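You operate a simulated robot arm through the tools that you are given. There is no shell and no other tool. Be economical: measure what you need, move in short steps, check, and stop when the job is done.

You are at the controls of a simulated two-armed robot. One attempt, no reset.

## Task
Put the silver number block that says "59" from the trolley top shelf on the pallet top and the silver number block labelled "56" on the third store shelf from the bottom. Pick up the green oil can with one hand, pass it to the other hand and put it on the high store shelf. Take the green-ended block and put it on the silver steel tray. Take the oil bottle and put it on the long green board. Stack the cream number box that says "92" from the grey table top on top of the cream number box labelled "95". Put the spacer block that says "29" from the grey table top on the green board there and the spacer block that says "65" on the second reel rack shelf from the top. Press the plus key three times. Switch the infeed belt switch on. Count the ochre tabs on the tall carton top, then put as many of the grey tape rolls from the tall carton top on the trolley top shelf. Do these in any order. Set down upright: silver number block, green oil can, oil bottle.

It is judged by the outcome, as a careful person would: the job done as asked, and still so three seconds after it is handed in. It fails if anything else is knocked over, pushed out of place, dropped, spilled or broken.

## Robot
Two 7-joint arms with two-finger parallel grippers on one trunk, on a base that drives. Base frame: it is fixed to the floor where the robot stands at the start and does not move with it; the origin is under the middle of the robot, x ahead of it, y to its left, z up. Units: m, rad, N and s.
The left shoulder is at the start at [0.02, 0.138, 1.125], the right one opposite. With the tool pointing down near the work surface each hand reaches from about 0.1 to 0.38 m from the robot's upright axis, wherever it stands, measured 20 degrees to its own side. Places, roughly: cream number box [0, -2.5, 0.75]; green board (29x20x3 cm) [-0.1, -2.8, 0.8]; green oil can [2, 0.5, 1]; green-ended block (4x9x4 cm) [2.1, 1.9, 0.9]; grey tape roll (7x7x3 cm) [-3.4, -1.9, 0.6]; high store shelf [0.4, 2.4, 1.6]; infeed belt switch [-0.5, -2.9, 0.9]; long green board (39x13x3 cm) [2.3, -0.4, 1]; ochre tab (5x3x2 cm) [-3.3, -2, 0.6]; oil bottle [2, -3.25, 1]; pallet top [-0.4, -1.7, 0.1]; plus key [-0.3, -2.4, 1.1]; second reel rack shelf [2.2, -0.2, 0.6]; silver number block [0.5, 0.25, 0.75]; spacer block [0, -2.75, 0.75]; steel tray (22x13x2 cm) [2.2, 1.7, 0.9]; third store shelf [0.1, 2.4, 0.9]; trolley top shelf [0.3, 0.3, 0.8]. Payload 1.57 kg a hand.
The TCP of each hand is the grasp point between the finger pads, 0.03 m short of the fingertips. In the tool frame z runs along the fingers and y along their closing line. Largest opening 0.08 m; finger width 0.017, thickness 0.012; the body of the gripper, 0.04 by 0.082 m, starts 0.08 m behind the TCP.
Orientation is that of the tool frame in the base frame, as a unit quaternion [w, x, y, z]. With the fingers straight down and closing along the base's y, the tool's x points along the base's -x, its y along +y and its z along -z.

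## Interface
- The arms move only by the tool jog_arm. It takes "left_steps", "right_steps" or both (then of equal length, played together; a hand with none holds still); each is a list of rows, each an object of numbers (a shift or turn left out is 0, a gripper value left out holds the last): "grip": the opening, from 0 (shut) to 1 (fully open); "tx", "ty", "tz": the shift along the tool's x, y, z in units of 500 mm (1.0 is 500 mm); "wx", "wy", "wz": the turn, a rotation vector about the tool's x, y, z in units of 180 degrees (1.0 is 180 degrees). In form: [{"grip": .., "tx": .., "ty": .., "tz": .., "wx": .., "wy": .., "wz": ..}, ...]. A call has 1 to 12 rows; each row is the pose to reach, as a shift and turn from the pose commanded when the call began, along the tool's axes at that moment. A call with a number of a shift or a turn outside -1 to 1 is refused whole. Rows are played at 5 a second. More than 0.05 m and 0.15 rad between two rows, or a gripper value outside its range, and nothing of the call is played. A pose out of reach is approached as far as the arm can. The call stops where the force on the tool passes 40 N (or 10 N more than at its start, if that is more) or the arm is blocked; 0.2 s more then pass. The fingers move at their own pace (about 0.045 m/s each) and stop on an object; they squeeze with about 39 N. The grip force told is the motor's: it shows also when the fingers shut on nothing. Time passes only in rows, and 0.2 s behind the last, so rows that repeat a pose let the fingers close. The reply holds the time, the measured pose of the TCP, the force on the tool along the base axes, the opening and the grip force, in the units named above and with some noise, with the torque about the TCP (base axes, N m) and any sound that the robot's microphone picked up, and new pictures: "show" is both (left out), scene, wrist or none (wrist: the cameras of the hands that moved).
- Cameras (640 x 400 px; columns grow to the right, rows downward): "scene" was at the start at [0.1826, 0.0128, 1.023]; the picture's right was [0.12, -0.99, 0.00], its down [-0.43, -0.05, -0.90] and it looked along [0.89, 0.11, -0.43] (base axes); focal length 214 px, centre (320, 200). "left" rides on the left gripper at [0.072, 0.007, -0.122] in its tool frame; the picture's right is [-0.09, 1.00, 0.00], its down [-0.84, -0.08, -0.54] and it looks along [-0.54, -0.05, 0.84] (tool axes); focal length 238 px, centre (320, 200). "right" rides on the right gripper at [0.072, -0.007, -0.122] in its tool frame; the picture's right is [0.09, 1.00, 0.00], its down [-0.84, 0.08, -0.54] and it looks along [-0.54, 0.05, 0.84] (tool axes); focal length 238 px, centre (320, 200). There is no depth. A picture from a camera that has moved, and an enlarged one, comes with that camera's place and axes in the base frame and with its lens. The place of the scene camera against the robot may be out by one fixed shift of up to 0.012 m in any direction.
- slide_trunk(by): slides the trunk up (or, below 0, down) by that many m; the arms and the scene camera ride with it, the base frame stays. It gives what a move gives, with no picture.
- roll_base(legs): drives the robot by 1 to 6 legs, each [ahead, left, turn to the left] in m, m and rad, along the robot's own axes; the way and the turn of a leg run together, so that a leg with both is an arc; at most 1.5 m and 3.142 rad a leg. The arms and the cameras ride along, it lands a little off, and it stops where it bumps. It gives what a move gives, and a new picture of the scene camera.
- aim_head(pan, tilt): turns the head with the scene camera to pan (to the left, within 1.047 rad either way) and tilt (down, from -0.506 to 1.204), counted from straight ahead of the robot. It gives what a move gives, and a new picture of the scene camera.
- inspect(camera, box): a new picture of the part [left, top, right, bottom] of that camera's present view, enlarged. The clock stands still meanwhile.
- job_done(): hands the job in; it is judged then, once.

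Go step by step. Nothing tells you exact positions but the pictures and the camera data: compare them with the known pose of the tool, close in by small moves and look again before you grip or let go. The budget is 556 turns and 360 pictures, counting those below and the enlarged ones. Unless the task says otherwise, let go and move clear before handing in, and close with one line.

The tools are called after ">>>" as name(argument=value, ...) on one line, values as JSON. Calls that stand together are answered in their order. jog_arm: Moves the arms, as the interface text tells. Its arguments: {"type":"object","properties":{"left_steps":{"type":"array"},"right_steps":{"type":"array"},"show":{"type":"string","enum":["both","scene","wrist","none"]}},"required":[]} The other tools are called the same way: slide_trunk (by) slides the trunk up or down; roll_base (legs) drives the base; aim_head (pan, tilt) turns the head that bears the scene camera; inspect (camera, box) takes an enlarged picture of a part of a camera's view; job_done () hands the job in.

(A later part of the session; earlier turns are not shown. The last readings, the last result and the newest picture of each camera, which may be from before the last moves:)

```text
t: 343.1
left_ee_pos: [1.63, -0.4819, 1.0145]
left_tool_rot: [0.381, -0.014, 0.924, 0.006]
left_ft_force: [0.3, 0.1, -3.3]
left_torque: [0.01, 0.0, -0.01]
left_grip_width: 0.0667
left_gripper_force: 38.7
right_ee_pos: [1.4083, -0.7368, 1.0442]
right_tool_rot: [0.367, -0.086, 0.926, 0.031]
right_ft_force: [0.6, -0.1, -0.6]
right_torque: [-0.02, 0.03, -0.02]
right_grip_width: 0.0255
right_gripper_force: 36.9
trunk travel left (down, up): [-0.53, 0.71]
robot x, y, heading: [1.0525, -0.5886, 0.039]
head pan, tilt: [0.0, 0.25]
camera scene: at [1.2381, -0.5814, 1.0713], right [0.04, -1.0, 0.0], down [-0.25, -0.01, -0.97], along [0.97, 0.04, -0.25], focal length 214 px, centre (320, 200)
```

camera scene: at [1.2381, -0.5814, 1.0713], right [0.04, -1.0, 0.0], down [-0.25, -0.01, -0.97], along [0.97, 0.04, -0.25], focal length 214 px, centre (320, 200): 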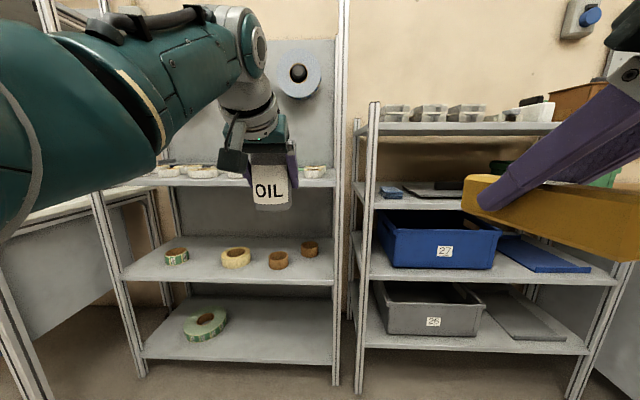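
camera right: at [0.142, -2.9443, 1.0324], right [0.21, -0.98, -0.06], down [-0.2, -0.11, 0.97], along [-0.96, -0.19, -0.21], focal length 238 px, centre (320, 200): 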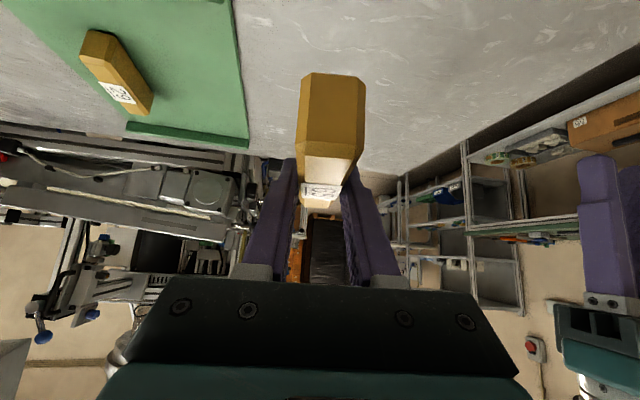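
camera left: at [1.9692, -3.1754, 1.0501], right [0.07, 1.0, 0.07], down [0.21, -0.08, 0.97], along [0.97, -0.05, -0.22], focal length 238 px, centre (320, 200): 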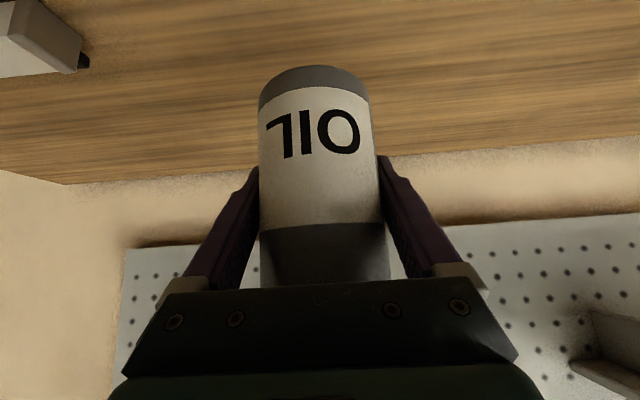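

I'm at the reel rack. Raise the trunk and tilt the head to find the long green board on the top shelf.

>>> slide_trunk(by=0.25)

>>> roll_base(legs=[[0, 0.2, -0.039]])

>>> aim_head(pan=0.1, tilt=0.45)

```text
t: 345.7
left_ee_pos: [1.6297, -0.4813, 1.2658]
left_tool_rot: [0.381, -0.014, 0.924, 0.007]
left_ft_force: [0.6, 1.0, -3.3]
left_torque: [0.01, -0.02, -0.01]
left_grip_width: 0.0668
left_gripper_force: 39.2
right_ee_pos: [1.409, -0.7359, 1.2929]
right_tool_rot: [0.366, -0.088, 0.926, 0.033]
right_ft_force: [0.1, 0.2, -1.4]
right_torque: [0.01, -0.01, 0.01]
right_grip_width: 0.0253
right_gripper_force: 37.3
trunk travel left (down, up): [-0.78, 0.46]
robot x, y, heading: [1.0578, -0.5915, 0.043]
head pan, tilt: [0.0, 0.25]
```

```text
t: 347.3
left_ee_pos: [1.6301, -0.3061, 1.2651]
left_tool_rot: [0.381, 0.004, 0.925, -0.001]
left_ft_force: [0.9, 0.4, -4.1]
left_torque: [0.04, -0.01, 0.0]
left_grip_width: 0.0668
left_gripper_force: 38.8
right_ee_pos: [1.3996, -0.5509, 1.2931]
right_tool_rot: [0.366, -0.069, 0.928, 0.024]
right_ft_force: [-0.4, 0.5, -0.9]
right_torque: [0.05, 0.03, 0.01]
right_grip_width: 0.0253
right_gripper_force: 36.7
trunk travel left (down, up): [-0.78, 0.46]
robot x, y, heading: [1.0508, -0.3936, -0.002]
head pan, tilt: [0.0, 0.25]
camera scene: at [1.2347, -0.3906, 1.3213], right [0.0, -1.0, 0.0], down [-0.25, 0.0, -0.97], along [0.97, 0.0, -0.25], focal length 214 px, centre (320, 200)
```

scene: 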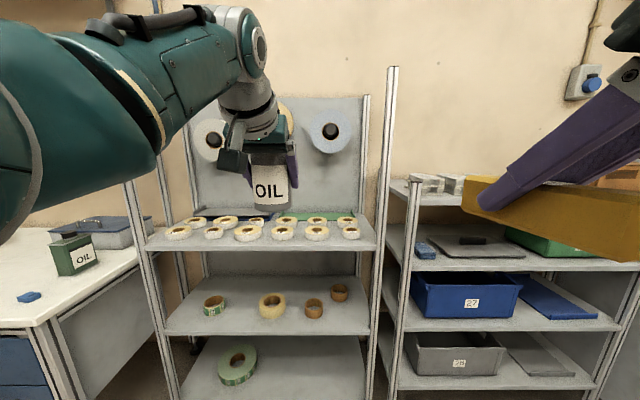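

```text
t: 348.0
left_ee_pos: [1.6317, -0.3064, 1.2649]
left_tool_rot: [0.381, 0.005, 0.924, -0.002]
left_ft_force: [-0.9, 0.4, -2.6]
left_torque: [-0.01, -0.01, 0.02]
left_grip_width: 0.0665
left_gripper_force: 38.8
right_ee_pos: [1.3987, -0.5517, 1.2914]
right_tool_rot: [0.367, -0.069, 0.927, 0.025]
right_ft_force: [1.0, -0.7, -1.0]
right_torque: [-0.03, 0.01, 0.0]
right_grip_width: 0.0252
right_gripper_force: 36.7
trunk travel left (down, up): [-0.78, 0.46]
robot x, y, heading: [1.0485, -0.3935, 0.001]
head pan, tilt: [0.099, 0.45]
camera scene: at [1.2327, -0.3815, 1.3027], right [0.1, -1.0, 0.0], down [-0.43, -0.04, -0.9], along [0.9, 0.09, -0.44], focal length 214 px, centre (320, 200)
```

scene: 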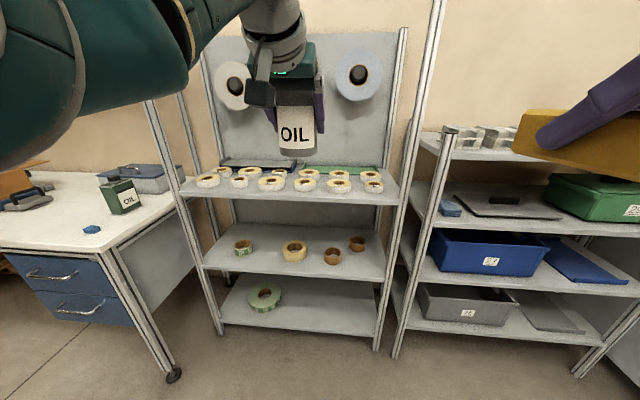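

>>> inspect(camera="scene", box=[170, 140, 410, 290])

```text
2.67 times, centred on (290, 215) of scene
camera zoom: at [1.2327, -0.3815, 1.3027], right [0.1, -1.0, 0.0], down [-0.43, -0.04, -0.9], along [0.9, 0.09, -0.44], focal length 572 px, centre (400, 160)
```

zoom: 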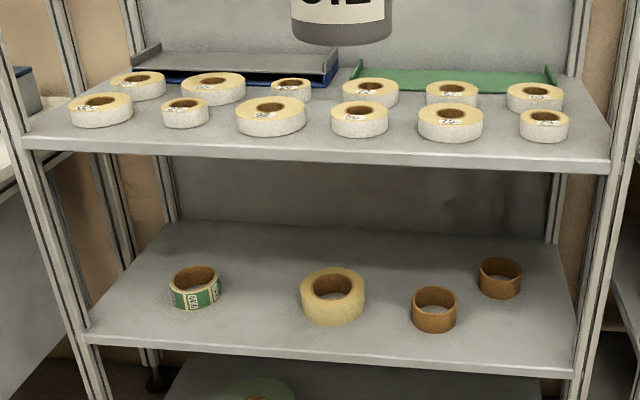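

The long green board lies at the back right of the top shelf, centre ≈(2.27,-0.38), behind rolls. To keep the right hand clear of the post, I'll approach with the robot turned 0.45 rad right.

>>> roll_base(legs=[[0, 0, -0.45], [0.244, 0.304, 0]])

>>> inspect(camera="left", box=[0, 0, 640, 400])

```text
t: 351.8
left_ee_pos: [1.9677, -0.4008, 1.2656]
left_tool_rot: [0.372, 0.208, 0.901, -0.085]
left_ft_force: [0.1, -0.3, -4.1]
left_torque: [0.0, -0.02, 0.0]
left_grip_width: 0.0669
left_gripper_force: 38.7
right_ee_pos: [1.6519, -0.5233, 1.2929]
right_tool_rot: [0.363, 0.138, 0.92, -0.058]
right_ft_force: [-0.5, -0.6, -1.2]
right_torque: [-0.03, -0.01, -0.02]
right_grip_width: 0.0253
right_gripper_force: 36.4
trunk travel left (down, up): [-0.78, 0.46]
robot x, y, heading: [1.4034, -0.2325, -0.448]
head pan, tilt: [0.099, 0.45]
camera scene: at [1.5736, -0.3014, 1.3027], right [-0.34, -0.94, 0.0], down [-0.41, 0.15, -0.9], along [0.85, -0.31, -0.44], focal length 214 px, centre (320, 200)
```

scene: 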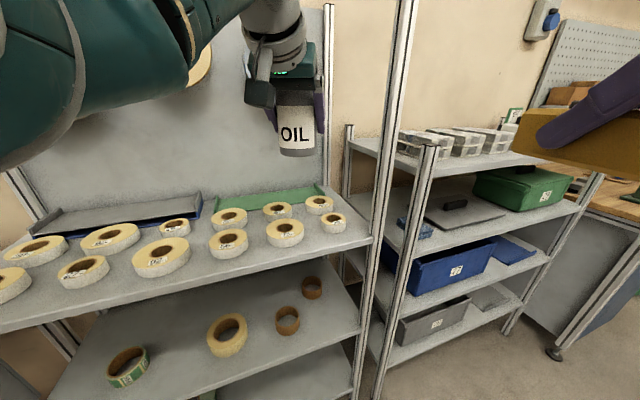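

```text
1.00 times, centred on (320, 200) of left (not enlarged: the box is as wide or as high as the picture)
camera zoom: at [1.8464, -0.3331, 1.2997], right [0.5, 0.87, 0.07], down [0.16, -0.16, 0.97], along [0.85, -0.47, -0.22], focal length 238 px, centre (320, 200)
```

zoom: 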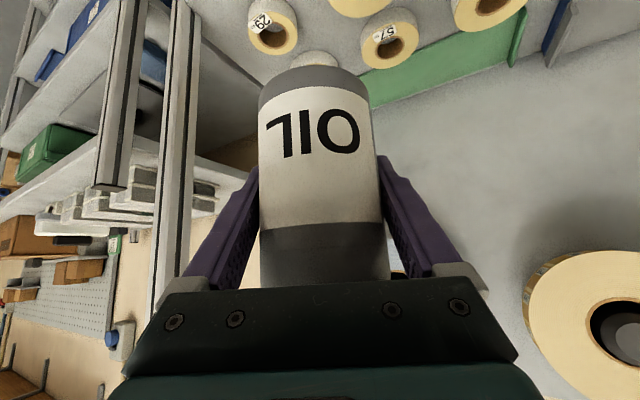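

Lower the trunk so the bottle passes between the rolls and the hanging reels, then move in.

>>> slide_trunk(by=-0.195)

>>> roll_base(legs=[[0.19, 0.1, 0]])

>>> inspect(camera="left", box=[0, 0, 640, 400])

```text
t: 353.9
left_ee_pos: [1.9673, -0.4016, 1.0705]
left_tool_rot: [0.372, 0.208, 0.901, -0.086]
left_ft_force: [0.0, 0.6, -3.8]
left_torque: [0.0, 0.01, 0.01]
left_grip_width: 0.0667
left_gripper_force: 38.8
right_ee_pos: [1.6532, -0.5235, 1.0983]
right_tool_rot: [0.363, 0.138, 0.92, -0.057]
right_ft_force: [0.2, -0.4, -0.3]
right_torque: [0.0, 0.03, 0.01]
right_grip_width: 0.0252
right_gripper_force: 36.8
trunk travel left (down, up): [-0.585, 0.655]
robot x, y, heading: [1.4076, -0.2283, -0.447]
head pan, tilt: [0.099, 0.45]
```

```text
t: 355.6
left_ee_pos: [2.1751, -0.3904, 1.0707]
left_tool_rot: [0.371, 0.209, 0.901, -0.086]
left_ft_force: [-0.1, 0.2, -3.3]
left_torque: [0.01, -0.02, 0.02]
left_grip_width: 0.0667
left_gripper_force: 39.2
right_ee_pos: [1.8614, -0.5134, 1.0997]
right_tool_rot: [0.363, 0.138, 0.92, -0.057]
right_ft_force: [0.1, 0.2, -2.0]
right_torque: [-0.01, 0.03, 0.01]
right_grip_width: 0.0255
right_gripper_force: 36.7
trunk travel left (down, up): [-0.585, 0.655]
robot x, y, heading: [1.6149, -0.2196, -0.448]
head pan, tilt: [0.099, 0.45]
camera scene: at [1.783, -0.2919, 1.1077], right [-0.34, -0.94, 0.0], down [-0.41, 0.15, -0.9], along [0.85, -0.31, -0.44], focal length 214 px, centre (320, 200)
```

scene: 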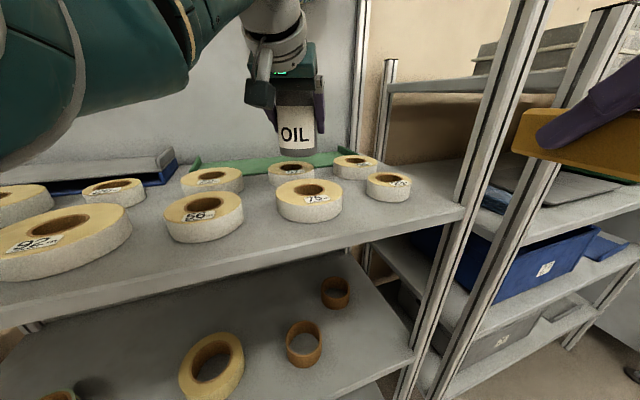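

```text
1.00 times, centred on (320, 200) of left (not enlarged: the box is as wide or as high as the picture)
camera zoom: at [2.0558, -0.3239, 1.1047], right [0.5, 0.87, 0.07], down [0.16, -0.16, 0.97], along [0.85, -0.47, -0.22], focal length 238 px, centre (320, 200)
```

zoom: 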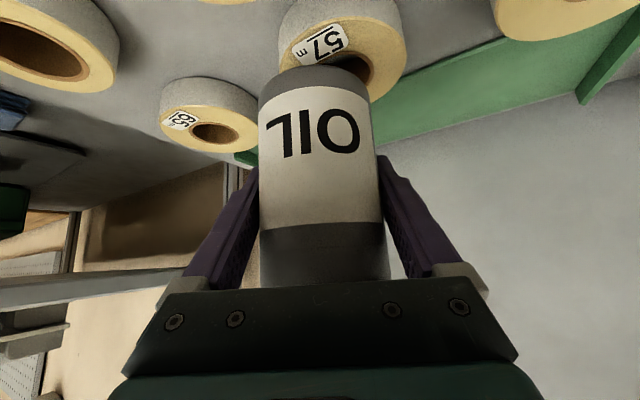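

Board spans x≈2.26–2.38 there. Shift the right hand 5 cm inward for post clearance, then roll the last 13 cm.

>>> jog_arm(right_steps=[{"ty": 0.05}, {"ty": 0.1}], show="none")

>>> roll_base(legs=[[0.1195, 0.063, 0]])

>>> inspect(camera="left", box=[0, 0, 640, 400])

```text
t: 356.2
left_ee_pos: [2.1766, -0.3921, 1.0682]
left_tool_rot: [0.371, 0.208, 0.901, -0.085]
left_ft_force: [0.3, 0.7, -2.5]
left_torque: [-0.01, 0.02, -0.01]
left_grip_width: 0.0668
left_gripper_force: 38.9
right_ee_pos: [1.8769, -0.4647, 1.0973]
right_tool_rot: [0.363, 0.137, 0.92, -0.057]
right_ft_force: [-0.5, -0.4, -1.1]
right_torque: [0.02, 0.0, 0.02]
right_grip_width: 0.0253
right_gripper_force: 36.2
trunk travel left (down, up): [-0.585, 0.655]
robot x, y, heading: [1.6183, -0.2165, -0.443]
head pan, tilt: [0.099, 0.45]
```

```text
t: 357.5
left_ee_pos: [2.3081, -0.3863, 1.0687]
left_tool_rot: [0.371, 0.21, 0.9, -0.086]
left_ft_force: [-0.6, -0.3, -3.3]
left_torque: [0.01, -0.04, -0.03]
left_grip_width: 0.0668
left_gripper_force: 38.6
right_ee_pos: [2.0091, -0.4594, 1.0983]
right_tool_rot: [0.363, 0.139, 0.92, -0.057]
right_ft_force: [0.5, -0.9, 0.3]
right_torque: [-0.01, 0.01, 0.0]
right_grip_width: 0.0254
right_gripper_force: 37.2
trunk travel left (down, up): [-0.585, 0.655]
robot x, y, heading: [1.7479, -0.2134, -0.451]
head pan, tilt: [0.099, 0.45]
camera scene: at [1.9161, -0.2861, 1.1077], right [-0.34, -0.94, 0.0], down [-0.41, 0.15, -0.9], along [0.85, -0.31, -0.44], focal length 214 px, centre (320, 200)
```

scene: 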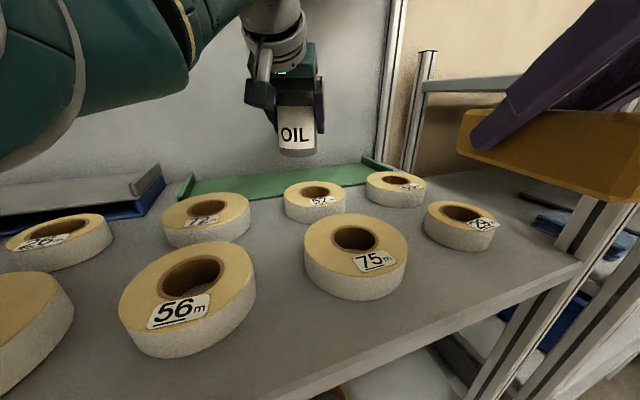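

```text
1.00 times, centred on (320, 200) of left (not enlarged: the box is as wide or as high as the picture)
camera zoom: at [2.1887, -0.3188, 1.1045], right [0.5, 0.86, 0.07], down [0.16, -0.16, 0.97], along [0.85, -0.48, -0.22], focal length 238 px, centre (320, 200)
```

zoom: 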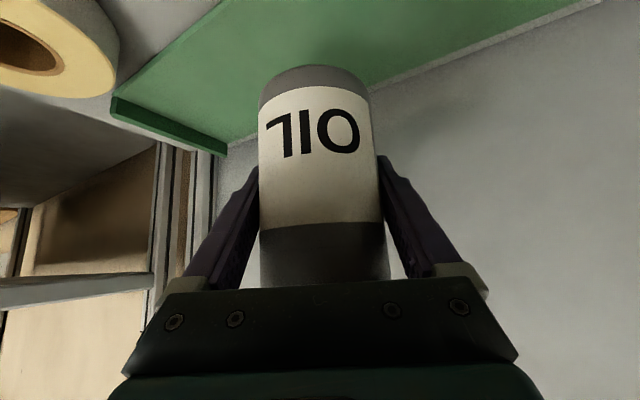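

Bottle is above the board (x 2.26–2.40). Lower it with small steps.

>>> jog_arm(left_steps=[{"tx": -0.018, "tz": 0.018}, {"tx": 0.025, "tz": 0.061}, {"tx": 0.047, "tz": 0.083}, {"tx": 0.06, "tz": 0.096}], show="none")

```text
t: 358.5
left_ee_pos: [2.3191, -0.3914, 1.0134]
left_tool_rot: [0.371, 0.21, 0.901, -0.086]
left_ft_force: [-1.2, 0.4, -3.2]
left_torque: [0.01, -0.02, 0.01]
left_grip_width: 0.0667
left_gripper_force: 38.9
right_ee_pos: [2.0081, -0.4595, 1.0987]
right_tool_rot: [0.363, 0.139, 0.92, -0.058]
right_ft_force: [-0.3, -0.6, -0.6]
right_torque: [0.02, -0.02, -0.01]
right_grip_width: 0.0256
right_gripper_force: 36.8
trunk travel left (down, up): [-0.585, 0.655]
robot x, y, heading: [1.7491, -0.2158, -0.45]
head pan, tilt: [0.099, 0.45]
```

>>> jog_arm(left_steps=[{"tx": 0.004, "tz": 0.004}, {"tx": 0.007, "tz": 0.007}, {"tx": 0.01, "tz": 0.01}, {"tx": 0.013, "tz": 0.013}, {"tx": 0.016, "tz": 0.016}, {"tx": 0.019, "tz": 0.019}], show="wrist")

```text
t: 359.5
left_ee_pos: [2.3221, -0.3948, 1.0122]
left_tool_rot: [0.381, 0.209, 0.896, -0.087]
left_ft_force: [0.4, 0.8, 7.5]
left_torque: [0.06, 0.06, 0.04]
left_grip_width: 0.0668
left_gripper_force: 38.7
right_ee_pos: [2.0076, -0.4595, 1.0968]
right_tool_rot: [0.363, 0.138, 0.92, -0.058]
right_ft_force: [0.6, -0.1, -1.7]
right_torque: [0.03, 0.0, 0.0]
right_grip_width: 0.0252
right_gripper_force: 36.3
trunk travel left (down, up): [-0.585, 0.655]
robot x, y, heading: [1.7518, -0.2117, -0.449]
head pan, tilt: [0.099, 0.45]
stopped in row 5 (left hand): the force on the tool passed its limit at 41 N (the readings are from after the stop); the commanded pose is now the measured one
camera left: at [2.2025, -0.3257, 1.0452], right [0.5, 0.86, 0.07], down [0.14, -0.16, 0.98], along [0.86, -0.48, -0.2], focal length 238 px, centre (320, 200)
```

left: 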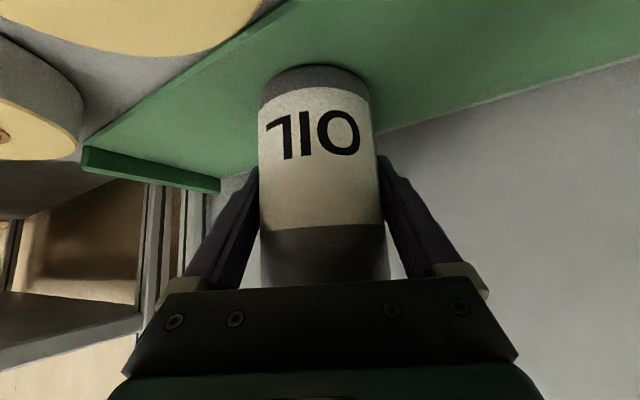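

Bottle base is on the board. Open and withdraw along the finger direction.

>>> jog_arm(left_steps=[{"grip": 0.9}, {"grip": 1}, {"grip": 1}, {"tz": -0.05}, {"tz": -0.13}, {"tz": -0.21}, {"tz": -0.27}], show="both")

```text
t: 361.1
left_ee_pos: [2.2335, -0.3513, 1.1076]
left_tool_rot: [0.377, 0.211, 0.897, -0.089]
left_ft_force: [0.0, -1.5, -1.1]
left_torque: [-0.01, 0.03, -0.03]
left_grip_width: 0.0799
left_gripper_force: 0.0
right_ee_pos: [2.009, -0.4603, 1.0981]
right_tool_rot: [0.363, 0.138, 0.92, -0.057]
right_ft_force: [0.1, 0.3, -1.0]
right_torque: [-0.01, 0.03, -0.01]
right_grip_width: 0.0254
right_gripper_force: 36.9
trunk travel left (down, up): [-0.585, 0.655]
robot x, y, heading: [1.7467, -0.2142, -0.452]
head pan, tilt: [0.099, 0.45]
camera scene: at [1.916, -0.2861, 1.1077], right [-0.34, -0.94, 0.0], down [-0.41, 0.15, -0.9], along [0.85, -0.31, -0.44], focal length 214 px, centre (320, 200)
camera left: at [2.1148, -0.2825, 1.1396], right [0.5, 0.86, 0.07], down [0.14, -0.16, 0.98], along [0.85, -0.48, -0.2], focal length 238 px, centre (320, 200)
```

scene: 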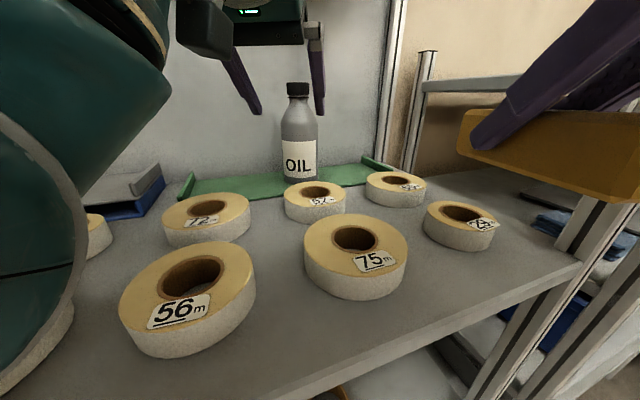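
left: 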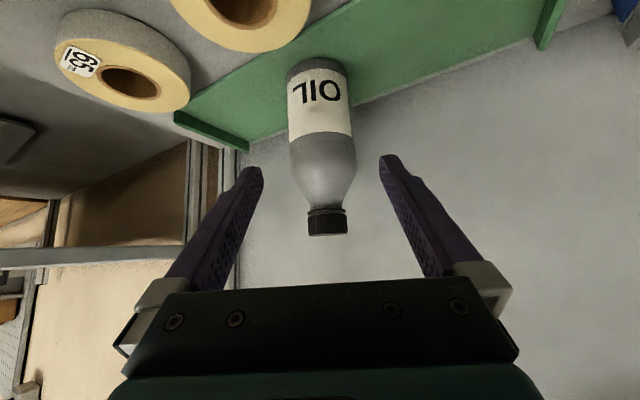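

The bottle stands upright on the long green board. Back out and square up, fold the left hand in.

>>> roll_base(legs=[[-0.54, -0.26, 0], [0, 0, 0.45]])

>>> jog_arm(left_steps=[{"tx": 0.06, "tz": -0.06, "wy": 0.02}, {"tx": 0.12, "tz": -0.12, "wy": 0.05}, {"tx": 0.18, "tz": -0.18, "wy": 0.085}, {"tx": 0.24, "tz": -0.24, "wy": 0.12}, {"tx": 0.3, "tz": -0.28, "wy": 0.16}, {"tx": 0.34, "tz": -0.3, "wy": 0.2}, {"tx": 0.36, "tz": -0.32, "wy": 0.25}], show="none")

```text
t: 365.8
left_ee_pos: [1.6536, -0.1187, 1.1071]
left_tool_rot: [0.387, -0.002, 0.922, 0.001]
left_ft_force: [0.2, -0.1, 0.5]
left_torque: [0.0, 0.01, 0.01]
left_grip_width: 0.0804
left_gripper_force: 0.2
right_ee_pos: [1.4978, -0.3174, 1.0988]
right_tool_rot: [0.367, -0.077, 0.927, 0.027]
right_ft_force: [0.5, -0.7, -1.5]
right_torque: [0.02, 0.0, -0.02]
right_grip_width: 0.0253
right_gripper_force: 37.0
trunk travel left (down, up): [-0.585, 0.655]
robot x, y, heading: [1.1537, -0.2119, 0.016]
head pan, tilt: [0.099, 0.45]
camera scene: at [1.3384, -0.1999, 1.1078], right [0.11, -0.99, 0.0], down [-0.43, -0.05, -0.9], along [0.89, 0.1, -0.44], focal length 214 px, centre (320, 200)
```

scene: 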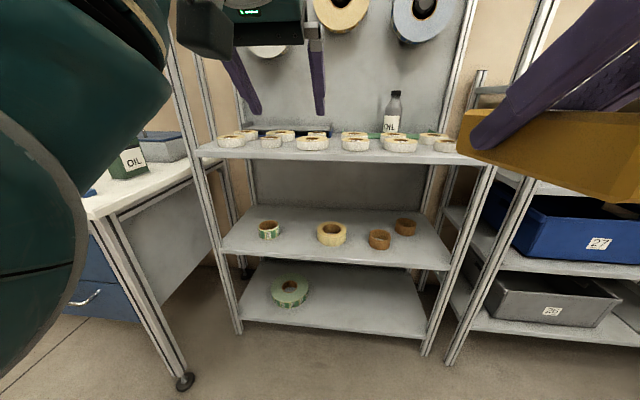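

```text
refused: row 7 steps farther than a row can; nothing moved
```

>>> jog_arm(left_steps=[{"tx": 0.06, "tz": -0.06, "wy": 0.02}, {"tx": 0.12, "tz": -0.12, "wy": 0.05}, {"tx": 0.18, "tz": -0.18, "wy": 0.085}, {"tx": 0.24, "tz": -0.24, "wy": 0.12}, {"tx": 0.3, "tz": -0.28, "wy": 0.16}, {"tx": 0.34, "tz": -0.3, "wy": 0.2}, {"tx": 0.36, "tz": -0.3, "wy": 0.24}], show="none")

>>> slide_trunk(by=-0.35)

```text
t: 367.3
left_ee_pos: [1.4164, -0.0769, 0.8765]
left_tool_rot: [0.075, 0.001, 0.994, 0.073]
left_ft_force: [0.1, 0.2, 0.8]
left_torque: [-0.03, 0.07, 0.01]
left_grip_width: 0.0801
left_gripper_force: 0.0
left hand out of reach, approached as far as the arm can: row 2, 3, 4, 5, 6, 7
right_ee_pos: [1.5004, -0.3166, 1.0993]
right_tool_rot: [0.367, -0.076, 0.927, 0.026]
right_ft_force: [-0.4, 0.2, -0.7]
right_torque: [0.02, 0.02, 0.01]
right_grip_width: 0.0254
right_gripper_force: 36.8
trunk travel left (down, up): [-0.585, 0.655]
robot x, y, heading: [1.1586, -0.2179, 0.018]
head pan, tilt: [0.099, 0.45]
stopped in row 7 (left hand): the arm was blocked; the commanded pose is now the measured one
```

```text
t: 370.8
left_ee_pos: [1.4156, -0.0776, 0.5265]
left_tool_rot: [0.075, 0.002, 0.995, 0.072]
left_ft_force: [0.0, 0.0, 0.3]
left_torque: [0.03, 0.02, 0.0]
left_grip_width: 0.0797
left_gripper_force: 0.1
right_ee_pos: [1.4977, -0.3176, 0.748]
right_tool_rot: [0.366, -0.077, 0.927, 0.028]
right_ft_force: [0.5, 0.0, -1.6]
right_torque: [0.03, 0.0, -0.01]
right_grip_width: 0.0254
right_gripper_force: 36.6
trunk travel left (down, up): [-0.235, 1.005]
robot x, y, heading: [1.1574, -0.2114, 0.013]
head pan, tilt: [0.099, 0.45]
```

>>> jog_arm(right_steps=[{"tx": -0.047, "tz": 0.047, "wx": 0.011, "wy": -0.004, "wz": 0.012}, {"tx": -0.094, "tz": 0.094, "wx": 0.022, "wy": -0.007, "wz": 0.024}, {"tx": -0.141, "tz": 0.141, "wx": 0.0324, "wy": -0.0106, "wz": 0.0355}], show="none")

>>> roll_base(legs=[[0.2, 0.27, -0.013]])

>>> inspect(camera="right", box=[0, 0, 640, 400])

```text
t: 371.6
left_ee_pos: [1.4166, -0.0777, 0.5259]
left_tool_rot: [0.074, 0.002, 0.995, 0.072]
left_ft_force: [0.1, 0.5, 0.1]
left_torque: [-0.05, -0.02, -0.01]
left_grip_width: 0.08
left_gripper_force: 0.1
right_ee_pos: [1.5987, -0.3014, 0.7455]
right_tool_rot: [0.384, -0.006, 0.923, 0.003]
right_ft_force: [0.1, 0.0, -1.2]
right_torque: [0.0, -0.01, 0.03]
right_grip_width: 0.0255
right_gripper_force: 36.4
trunk travel left (down, up): [-0.235, 1.005]
robot x, y, heading: [1.1534, -0.2126, 0.014]
head pan, tilt: [0.099, 0.45]
```

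```text
t: 373.8
left_ee_pos: [1.6104, 0.1934, 0.525]
left_tool_rot: [0.075, 0.005, 0.995, 0.072]
left_ft_force: [0.5, -0.6, 0.0]
left_torque: [0.02, 0.02, 0.0]
left_grip_width: 0.08
left_gripper_force: 0.1
right_ee_pos: [1.79, -0.0322, 0.7452]
right_tool_rot: [0.383, -0.002, 0.924, 0.0]
right_ft_force: [-0.5, 0.1, -0.8]
right_torque: [0.01, 0.01, 0.0]
right_grip_width: 0.0255
right_gripper_force: 37.3
trunk travel left (down, up): [-0.235, 1.005]
robot x, y, heading: [1.3485, 0.0611, 0.007]
head pan, tilt: [0.099, 0.45]
camera scene: at [1.5321, 0.072, 0.7578], right [0.1, -0.99, 0.0], down [-0.43, -0.05, -0.9], along [0.9, 0.09, -0.44], focal length 214 px, centre (320, 200)
```

scene: 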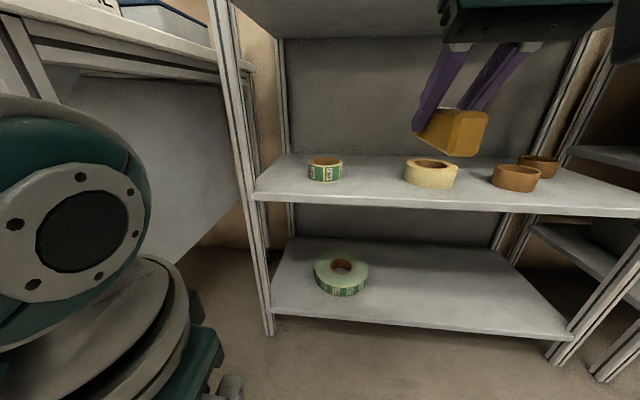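

```text
1.00 times, centred on (320, 200) of right (not enlarged: the box is as wide or as high as the picture)
camera zoom: at [1.6531, -0.0394, 0.7814], right [-0.07, 1.0, -0.07], down [0.21, 0.08, 0.98], along [0.98, 0.05, -0.21], focal length 238 px, centre (320, 200)
```

zoom: 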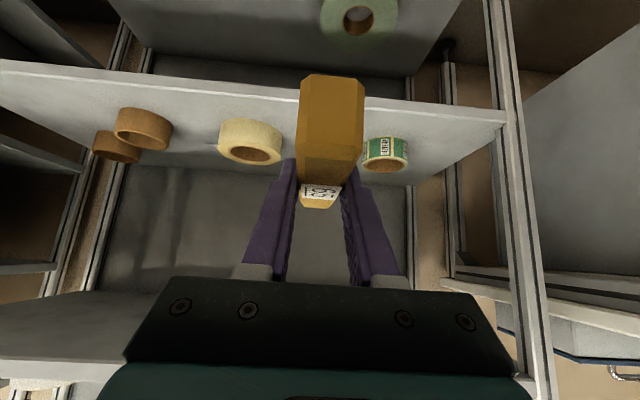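

>>> inspect(camera="right", box=[320, 60, 520, 185])

>>> inspect(camera="scene", box=[240, 130, 500, 230])

```text
3.20 times, centred on (420, 122) of right
camera zoom: at [1.6531, -0.0394, 0.7814], right [-0.07, 1.0, -0.07], down [0.21, 0.08, 0.98], along [0.98, 0.05, -0.21], focal length 763 px, centre (0, 448)
```

zoom: 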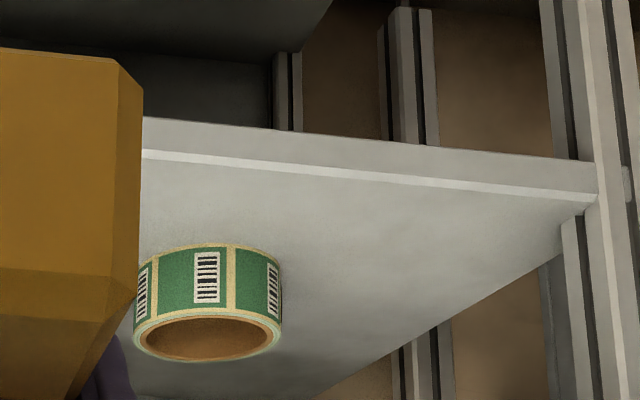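

```text
2.46 times, centred on (370, 180) of scene
camera zoom: at [1.5321, 0.072, 0.7578], right [0.1, -0.99, 0.0], down [-0.43, -0.05, -0.9], along [0.9, 0.09, -0.44], focal length 528 px, centre (197, 249)
```

zoom: 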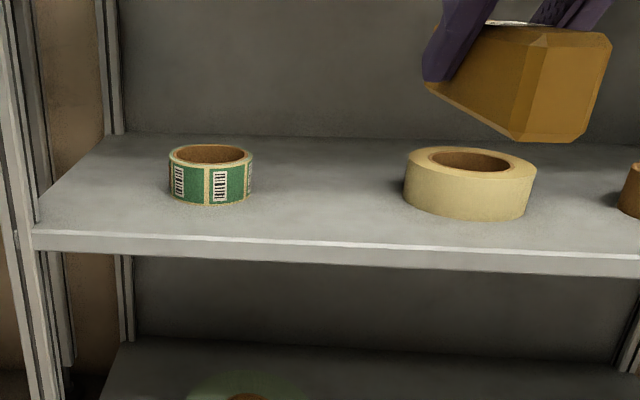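

Shelf 2 surface is z≈0.551, front edge x≈1.988. The gap between the green and yellow rolls is centred at y≈-0.015. Lower the trunk and roll in.

>>> slide_trunk(by=-0.12)

>>> roll_base(legs=[[0.25, 0.017, -0.005]])

>>> inspect(camera="right", box=[0, 0, 640, 400])

```text
t: 375.3
left_ee_pos: [1.6106, 0.1944, 0.4056]
left_tool_rot: [0.074, 0.006, 0.995, 0.072]
left_ft_force: [-0.5, -0.3, 0.4]
left_torque: [-0.02, 0.03, 0.0]
left_grip_width: 0.0799
left_gripper_force: 0.0
right_ee_pos: [1.7909, -0.032, 0.6249]
right_tool_rot: [0.384, -0.002, 0.923, 0.0]
right_ft_force: [-0.2, 0.7, -1.5]
right_torque: [0.0, 0.0, 0.0]
right_grip_width: 0.0254
right_gripper_force: 37.0
trunk travel left (down, up): [-0.115, 1.125]
robot x, y, heading: [1.3479, 0.058, 0.006]
head pan, tilt: [0.099, 0.45]
```

```text
t: 376.8
left_ee_pos: [1.767, 0.1296, 0.3956]
left_tool_rot: [0.068, 0.011, 0.996, 0.052]
left_ft_force: [0.0, 0.4, -0.1]
left_torque: [-0.04, -0.02, 0.0]
left_grip_width: 0.08
left_gripper_force: 0.1
right_ee_pos: [1.9475, -0.0913, 0.6226]
right_tool_rot: [0.377, -0.004, 0.926, -0.023]
right_ft_force: [-0.6, 0.3, -0.2]
right_torque: [-0.03, 0.01, -0.01]
right_grip_width: 0.0252
right_gripper_force: 37.2
trunk travel left (down, up): [-0.115, 1.125]
robot x, y, heading: [1.5258, 0.0612, -0.009]
head pan, tilt: [0.099, 0.45]
stopped in leg 1: the robot was blocked; the commanded pose is now the measured one
camera scene: at [1.6906, 0.0167, 0.6345], right [0.09, -0.99, 0.04], down [-0.45, -0.08, -0.89], along [0.89, 0.06, -0.45], focal length 214 px, centre (320, 200)
```

scene: 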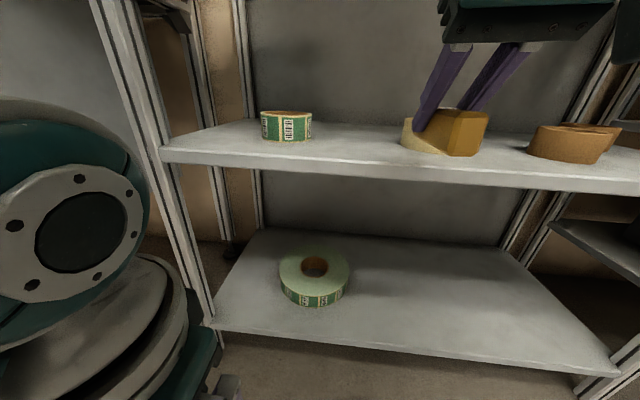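

```text
1.00 times, centred on (320, 200) of right (not enlarged: the box is as wide or as high as the picture)
camera zoom: at [1.8106, -0.095, 0.6614], right [-0.06, 0.99, -0.11], down [0.22, 0.12, 0.97], along [0.97, 0.03, -0.23], focal length 238 px, centre (320, 200)
```

zoom: 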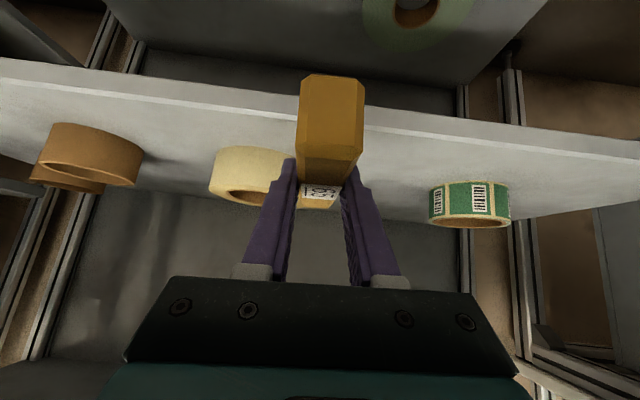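

Something on my left side bumped (likely the elbow at the bench corner). Back off at once and pick the gap further right, between the yellow and brown rolls.

>>> roll_base(legs=[[-0.12, 0, 0]])

>>> aim_head(pan=0.6, tilt=0.3)

```text
t: 378.0
left_ee_pos: [1.6724, 0.2001, 0.407]
left_tool_rot: [0.076, 0.01, 0.994, 0.074]
left_ft_force: [0.7, -0.2, 0.2]
left_torque: [0.0, -0.02, 0.0]
left_grip_width: 0.0799
left_gripper_force: 0.2
right_ee_pos: [1.8484, -0.0284, 0.6263]
right_tool_rot: [0.384, 0.002, 0.923, -0.001]
right_ft_force: [-0.4, 0.0, -1.2]
right_torque: [0.02, 0.0, 0.01]
right_grip_width: 0.0252
right_gripper_force: 36.5
trunk travel left (down, up): [-0.115, 1.125]
robot x, y, heading: [1.4061, 0.0669, -0.006]
head pan, tilt: [0.099, 0.45]
camera scene: at [1.5919, 0.078, 0.638], right [0.1, -1.0, 0.0], down [-0.43, -0.04, -0.9], along [0.9, 0.09, -0.43], focal length 214 px, centre (320, 200)
```

scene: 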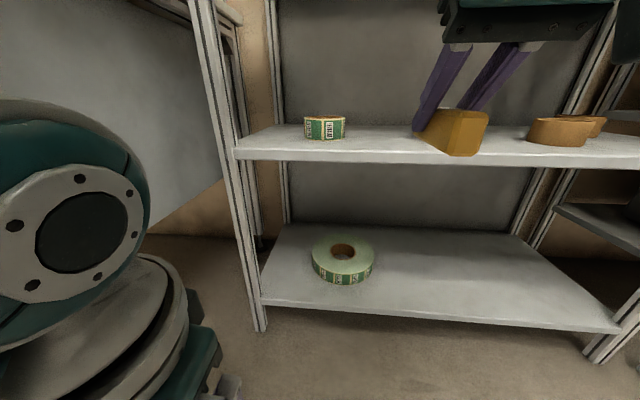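

```text
t: 378.9
left_ee_pos: [1.6714, 0.2006, 0.4062]
left_tool_rot: [0.075, 0.011, 0.994, 0.073]
left_ft_force: [-0.1, 1.5, 0.6]
left_torque: [0.0, 0.0, -0.01]
left_grip_width: 0.08
left_gripper_force: 0.0
right_ee_pos: [1.8493, -0.0297, 0.6255]
right_tool_rot: [0.383, 0.003, 0.924, -0.001]
right_ft_force: [0.2, 0.1, -2.0]
right_torque: [-0.02, -0.01, 0.02]
right_grip_width: 0.0254
right_gripper_force: 37.1
trunk travel left (down, up): [-0.115, 1.125]
robot x, y, heading: [1.4098, 0.0661, -0.008]
head pan, tilt: [0.6, 0.3]
camera scene: at [1.5766, 0.1211, 0.6517], right [0.56, -0.83, 0.0], down [-0.24, -0.17, -0.96], along [0.79, 0.54, -0.3], focal length 214 px, centre (320, 200)
```

scene: 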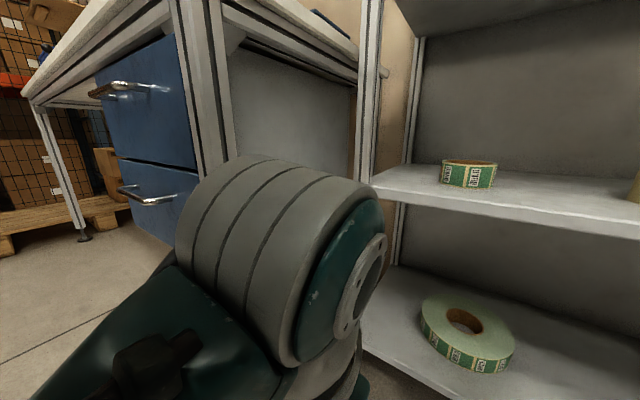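

>>> roll_base(legs=[[0, -0.228, 0.007]])

>>> inspect(camera="right", box=[0, 0, 640, 400])

>>> aim_head(pan=0.0, tilt=0.4)

```text
t: 380.7
left_ee_pos: [1.6687, -0.0262, 0.4055]
left_tool_rot: [0.074, 0.007, 0.994, 0.074]
left_ft_force: [0.5, -0.8, 0.1]
left_torque: [0.03, -0.01, -0.05]
left_grip_width: 0.08
left_gripper_force: 0.1
right_ee_pos: [1.8483, -0.2541, 0.6246]
right_tool_rot: [0.384, 0.0, 0.924, 0.001]
right_ft_force: [-0.3, 0.2, -1.1]
right_torque: [0.01, 0.03, 0.03]
right_grip_width: 0.0256
right_gripper_force: 36.7
trunk travel left (down, up): [-0.115, 1.125]
robot x, y, heading: [1.4061, -0.1625, 0.009]
head pan, tilt: [0.6, 0.3]
camera scene: at [1.5756, -0.106, 0.6517], right [0.57, -0.82, 0.0], down [-0.24, -0.17, -0.96], along [0.79, 0.54, -0.3], focal length 214 px, centre (320, 200)
```

scene: 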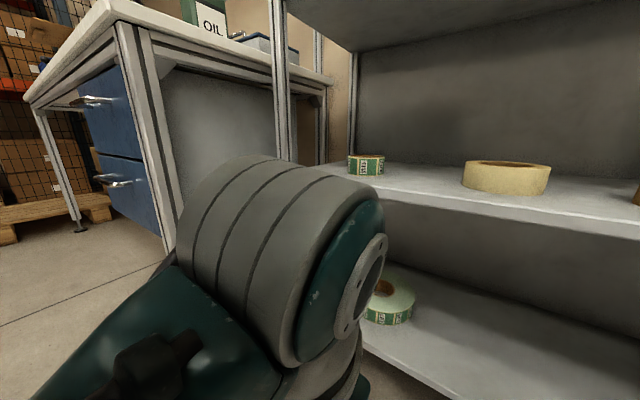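

```text
1.00 times, centred on (320, 200) of right (not enlarged: the box is as wide or as high as the picture)
camera zoom: at [1.7109, -0.2613, 0.6614], right [-0.06, 1.0, -0.07], down [0.21, 0.08, 0.98], along [0.98, 0.05, -0.21], focal length 238 px, centre (320, 200)
```

zoom: 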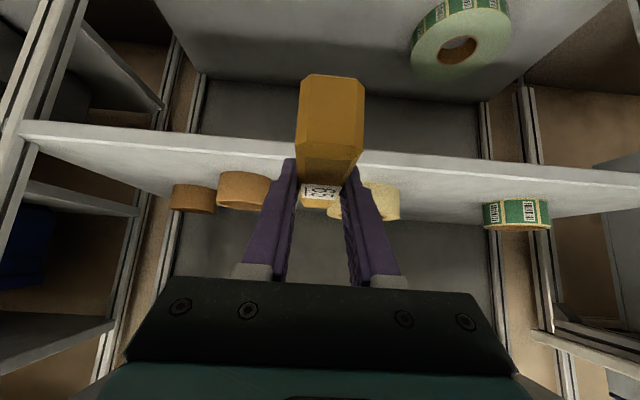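

```text
t: 381.7
left_ee_pos: [1.6674, -0.0276, 0.4055]
left_tool_rot: [0.075, 0.007, 0.994, 0.073]
left_ft_force: [-0.2, -0.5, -0.2]
left_torque: [-0.01, -0.02, 0.04]
left_grip_width: 0.0799
left_gripper_force: 0.2
right_ee_pos: [1.8483, -0.2555, 0.6252]
right_tool_rot: [0.383, 0.0, 0.924, -0.001]
right_ft_force: [-0.3, 0.4, -1.0]
right_torque: [0.01, 0.01, -0.01]
right_grip_width: 0.0256
right_gripper_force: 36.9
trunk travel left (down, up): [-0.115, 1.125]
robot x, y, heading: [1.4073, -0.1609, -0.0]
head pan, tilt: [0.0, 0.4]
camera scene: at [1.5914, -0.1594, 0.6425], right [0.0, -1.0, 0.0], down [-0.39, 0.0, -0.92], along [0.92, 0.0, -0.39], focal length 214 px, centre (320, 200)
```

scene: 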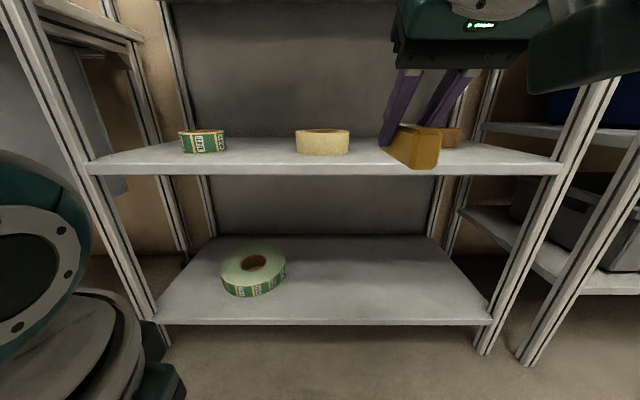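

The gap between yellow and brown rolls is y≈-0.23..-0.313. Aim for y=-0.271 and roll in.

>>> roll_base(legs=[[0.185, -0.016, 0]])

>>> inspect(camera="right", box=[0, 0, 640, 400])

```text
t: 383.2
left_ee_pos: [1.8537, -0.0416, 0.4056]
left_tool_rot: [0.075, 0.004, 0.994, 0.075]
left_ft_force: [-0.5, -0.5, -0.1]
left_torque: [0.02, -0.01, 0.0]
left_grip_width: 0.0802
left_gripper_force: 0.1
right_ee_pos: [2.0348, -0.2684, 0.6241]
right_tool_rot: [0.383, -0.003, 0.924, 0.001]
right_ft_force: [0.3, -0.5, -0.9]
right_torque: [0.0, -0.02, 0.05]
right_grip_width: 0.0252
right_gripper_force: 37.1
trunk travel left (down, up): [-0.115, 1.125]
robot x, y, heading: [1.5938, -0.1752, 0.01]
head pan, tilt: [0.0, 0.4]
camera scene: at [1.7762, -0.1736, 0.6422], right [0.01, -1.0, 0.0], down [-0.39, 0.0, -0.92], along [0.92, 0.01, -0.39], focal length 214 px, centre (320, 200)
```

scene: 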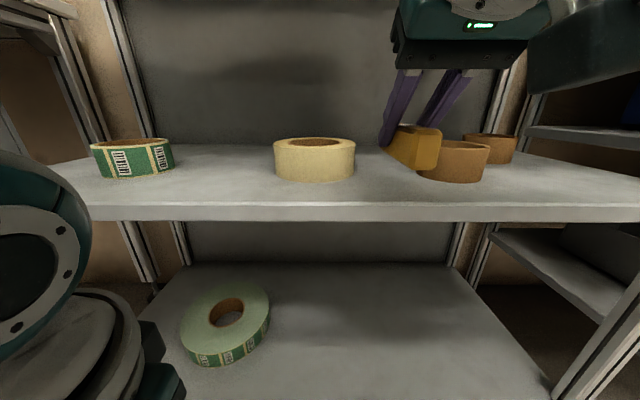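

```text
1.00 times, centred on (320, 200) of right (not enlarged: the box is as wide or as high as the picture)
camera zoom: at [1.8962, -0.2755, 0.661], right [-0.07, 1.0, -0.07], down [0.21, 0.08, 0.97], along [0.98, 0.05, -0.21], focal length 238 px, centre (320, 200)
```

zoom: 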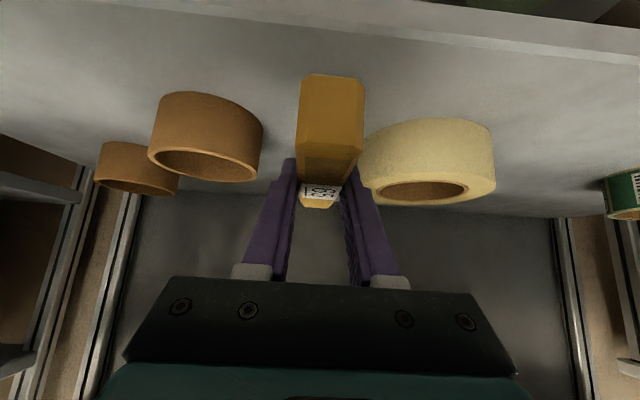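

Well centred. Move 1.5 cm forward and lower to the shelf.

>>> jog_arm(right_steps=[{"tx": -0.021, "tz": 0.021, "ty": -0.008}, {"tx": 0.005, "tz": 0.047, "ty": -0.008}, {"tx": 0.02, "tz": 0.062, "ty": -0.008}, {"tx": 0.028, "tz": 0.07, "ty": -0.008}, {"tx": 0.033, "tz": 0.075, "ty": -0.008}, {"tx": 0.038, "tz": 0.08, "ty": -0.008}], show="wrist")

```text
t: 384.6
left_ee_pos: [1.8547, -0.0419, 0.4073]
left_tool_rot: [0.075, 0.005, 0.994, 0.074]
left_ft_force: [-0.3, 0.1, -0.6]
left_torque: [0.01, -0.03, -0.01]
left_grip_width: 0.08
left_gripper_force: 0.1
right_ee_pos: [2.0512, -0.2728, 0.5854]
right_tool_rot: [0.385, -0.002, 0.923, 0.002]
right_ft_force: [-5.0, 0.3, 16.7]
right_torque: [-0.05, 1.12, 0.02]
right_grip_width: 0.0253
right_gripper_force: 37.2
trunk travel left (down, up): [-0.115, 1.125]
robot x, y, heading: [1.5969, -0.1792, 0.013]
head pan, tilt: [0.0, 0.4]
camera right: at [1.9123, -0.2793, 0.6214], right [-0.07, 1.0, -0.06], down [0.2, 0.08, 0.98], along [0.98, 0.06, -0.21], focal length 238 px, centre (320, 200)
```

right: 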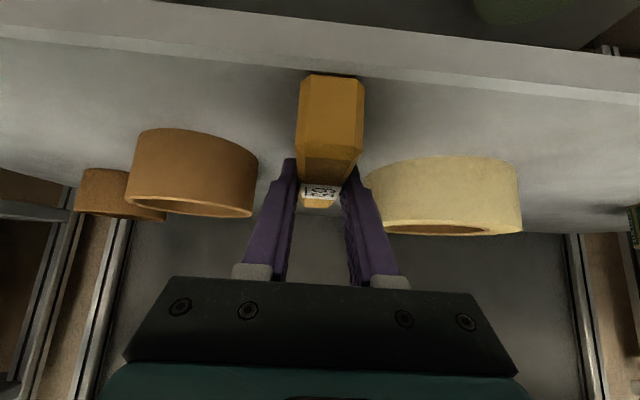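

Contact. The near end is right at the shelf edge, so I'll lift slightly, go 1.5 cm deeper, set down and release.

>>> jog_arm(right_steps=[{"tx": -0.012, "tz": -0.012}, {"tx": -0.033, "tz": 0.009}, {"tx": -0.027, "tz": 0.015}, {"tx": -0.023, "tz": 0.019}, {"tx": -0.023, "tz": 0.019, "grip": 0.35}, {"tx": -0.023, "tz": 0.019, "grip": 0.5}, {"tx": -0.023, "tz": 0.019, "grip": 0.5}, {"tx": -0.023, "tz": -0.04, "grip": 0.5}, {"tx": -0.023, "tz": -0.12, "grip": 0.5}, {"tx": -0.023, "tz": -0.2, "grip": 0.5}], show="both")

```text
t: 387.0
left_ee_pos: [1.8548, -0.0395, 0.4052]
left_tool_rot: [0.074, 0.005, 0.994, 0.074]
left_ft_force: [-0.2, -0.7, 0.3]
left_torque: [0.0, -0.01, 0.0]
left_grip_width: 0.0802
left_gripper_force: 0.1
right_ee_pos: [1.983, -0.2815, 0.6302]
right_tool_rot: [0.349, -0.002, 0.937, -0.027]
right_ft_force: [0.0, -0.4, 0.7]
right_torque: [0.02, -0.04, 0.01]
right_grip_width: 0.04
right_gripper_force: 0.0
trunk travel left (down, up): [-0.115, 1.125]
robot x, y, heading: [1.5928, -0.1727, 0.006]
head pan, tilt: [0.0, 0.4]
stopped in row 10 (right hand): the arm was blocked; the commanded pose is now the measured one
camera scene: at [1.7776, -0.1737, 0.6425], right [0.01, -1.0, 0.0], down [-0.39, 0.0, -0.92], along [0.92, 0.01, -0.39], focal length 214 px, centre (320, 200)
camera right: at [1.8483, -0.2839, 0.6783], right [-0.05, 0.99, -0.11], down [0.28, 0.12, 0.95], along [0.96, 0.02, -0.29], focal length 238 px, centre (320, 200)
```

scene: 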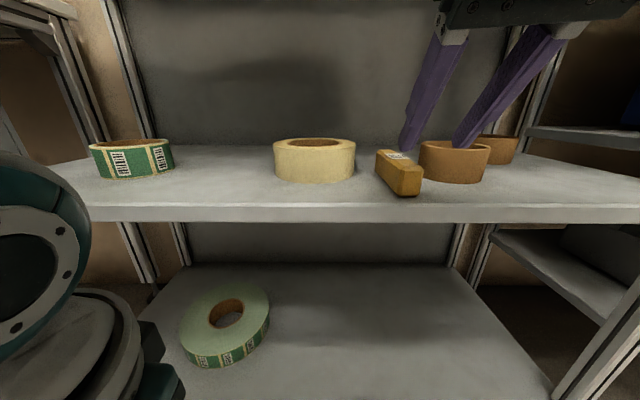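
right: 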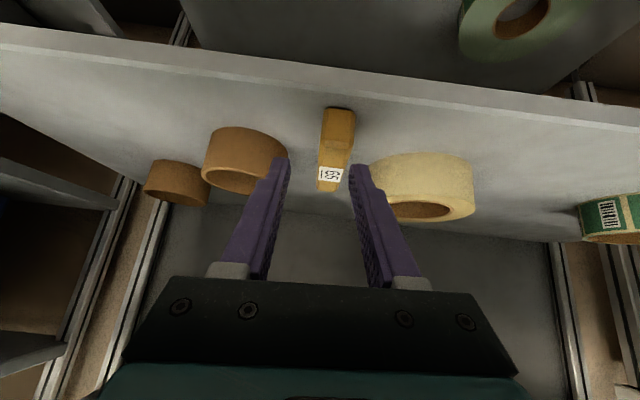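

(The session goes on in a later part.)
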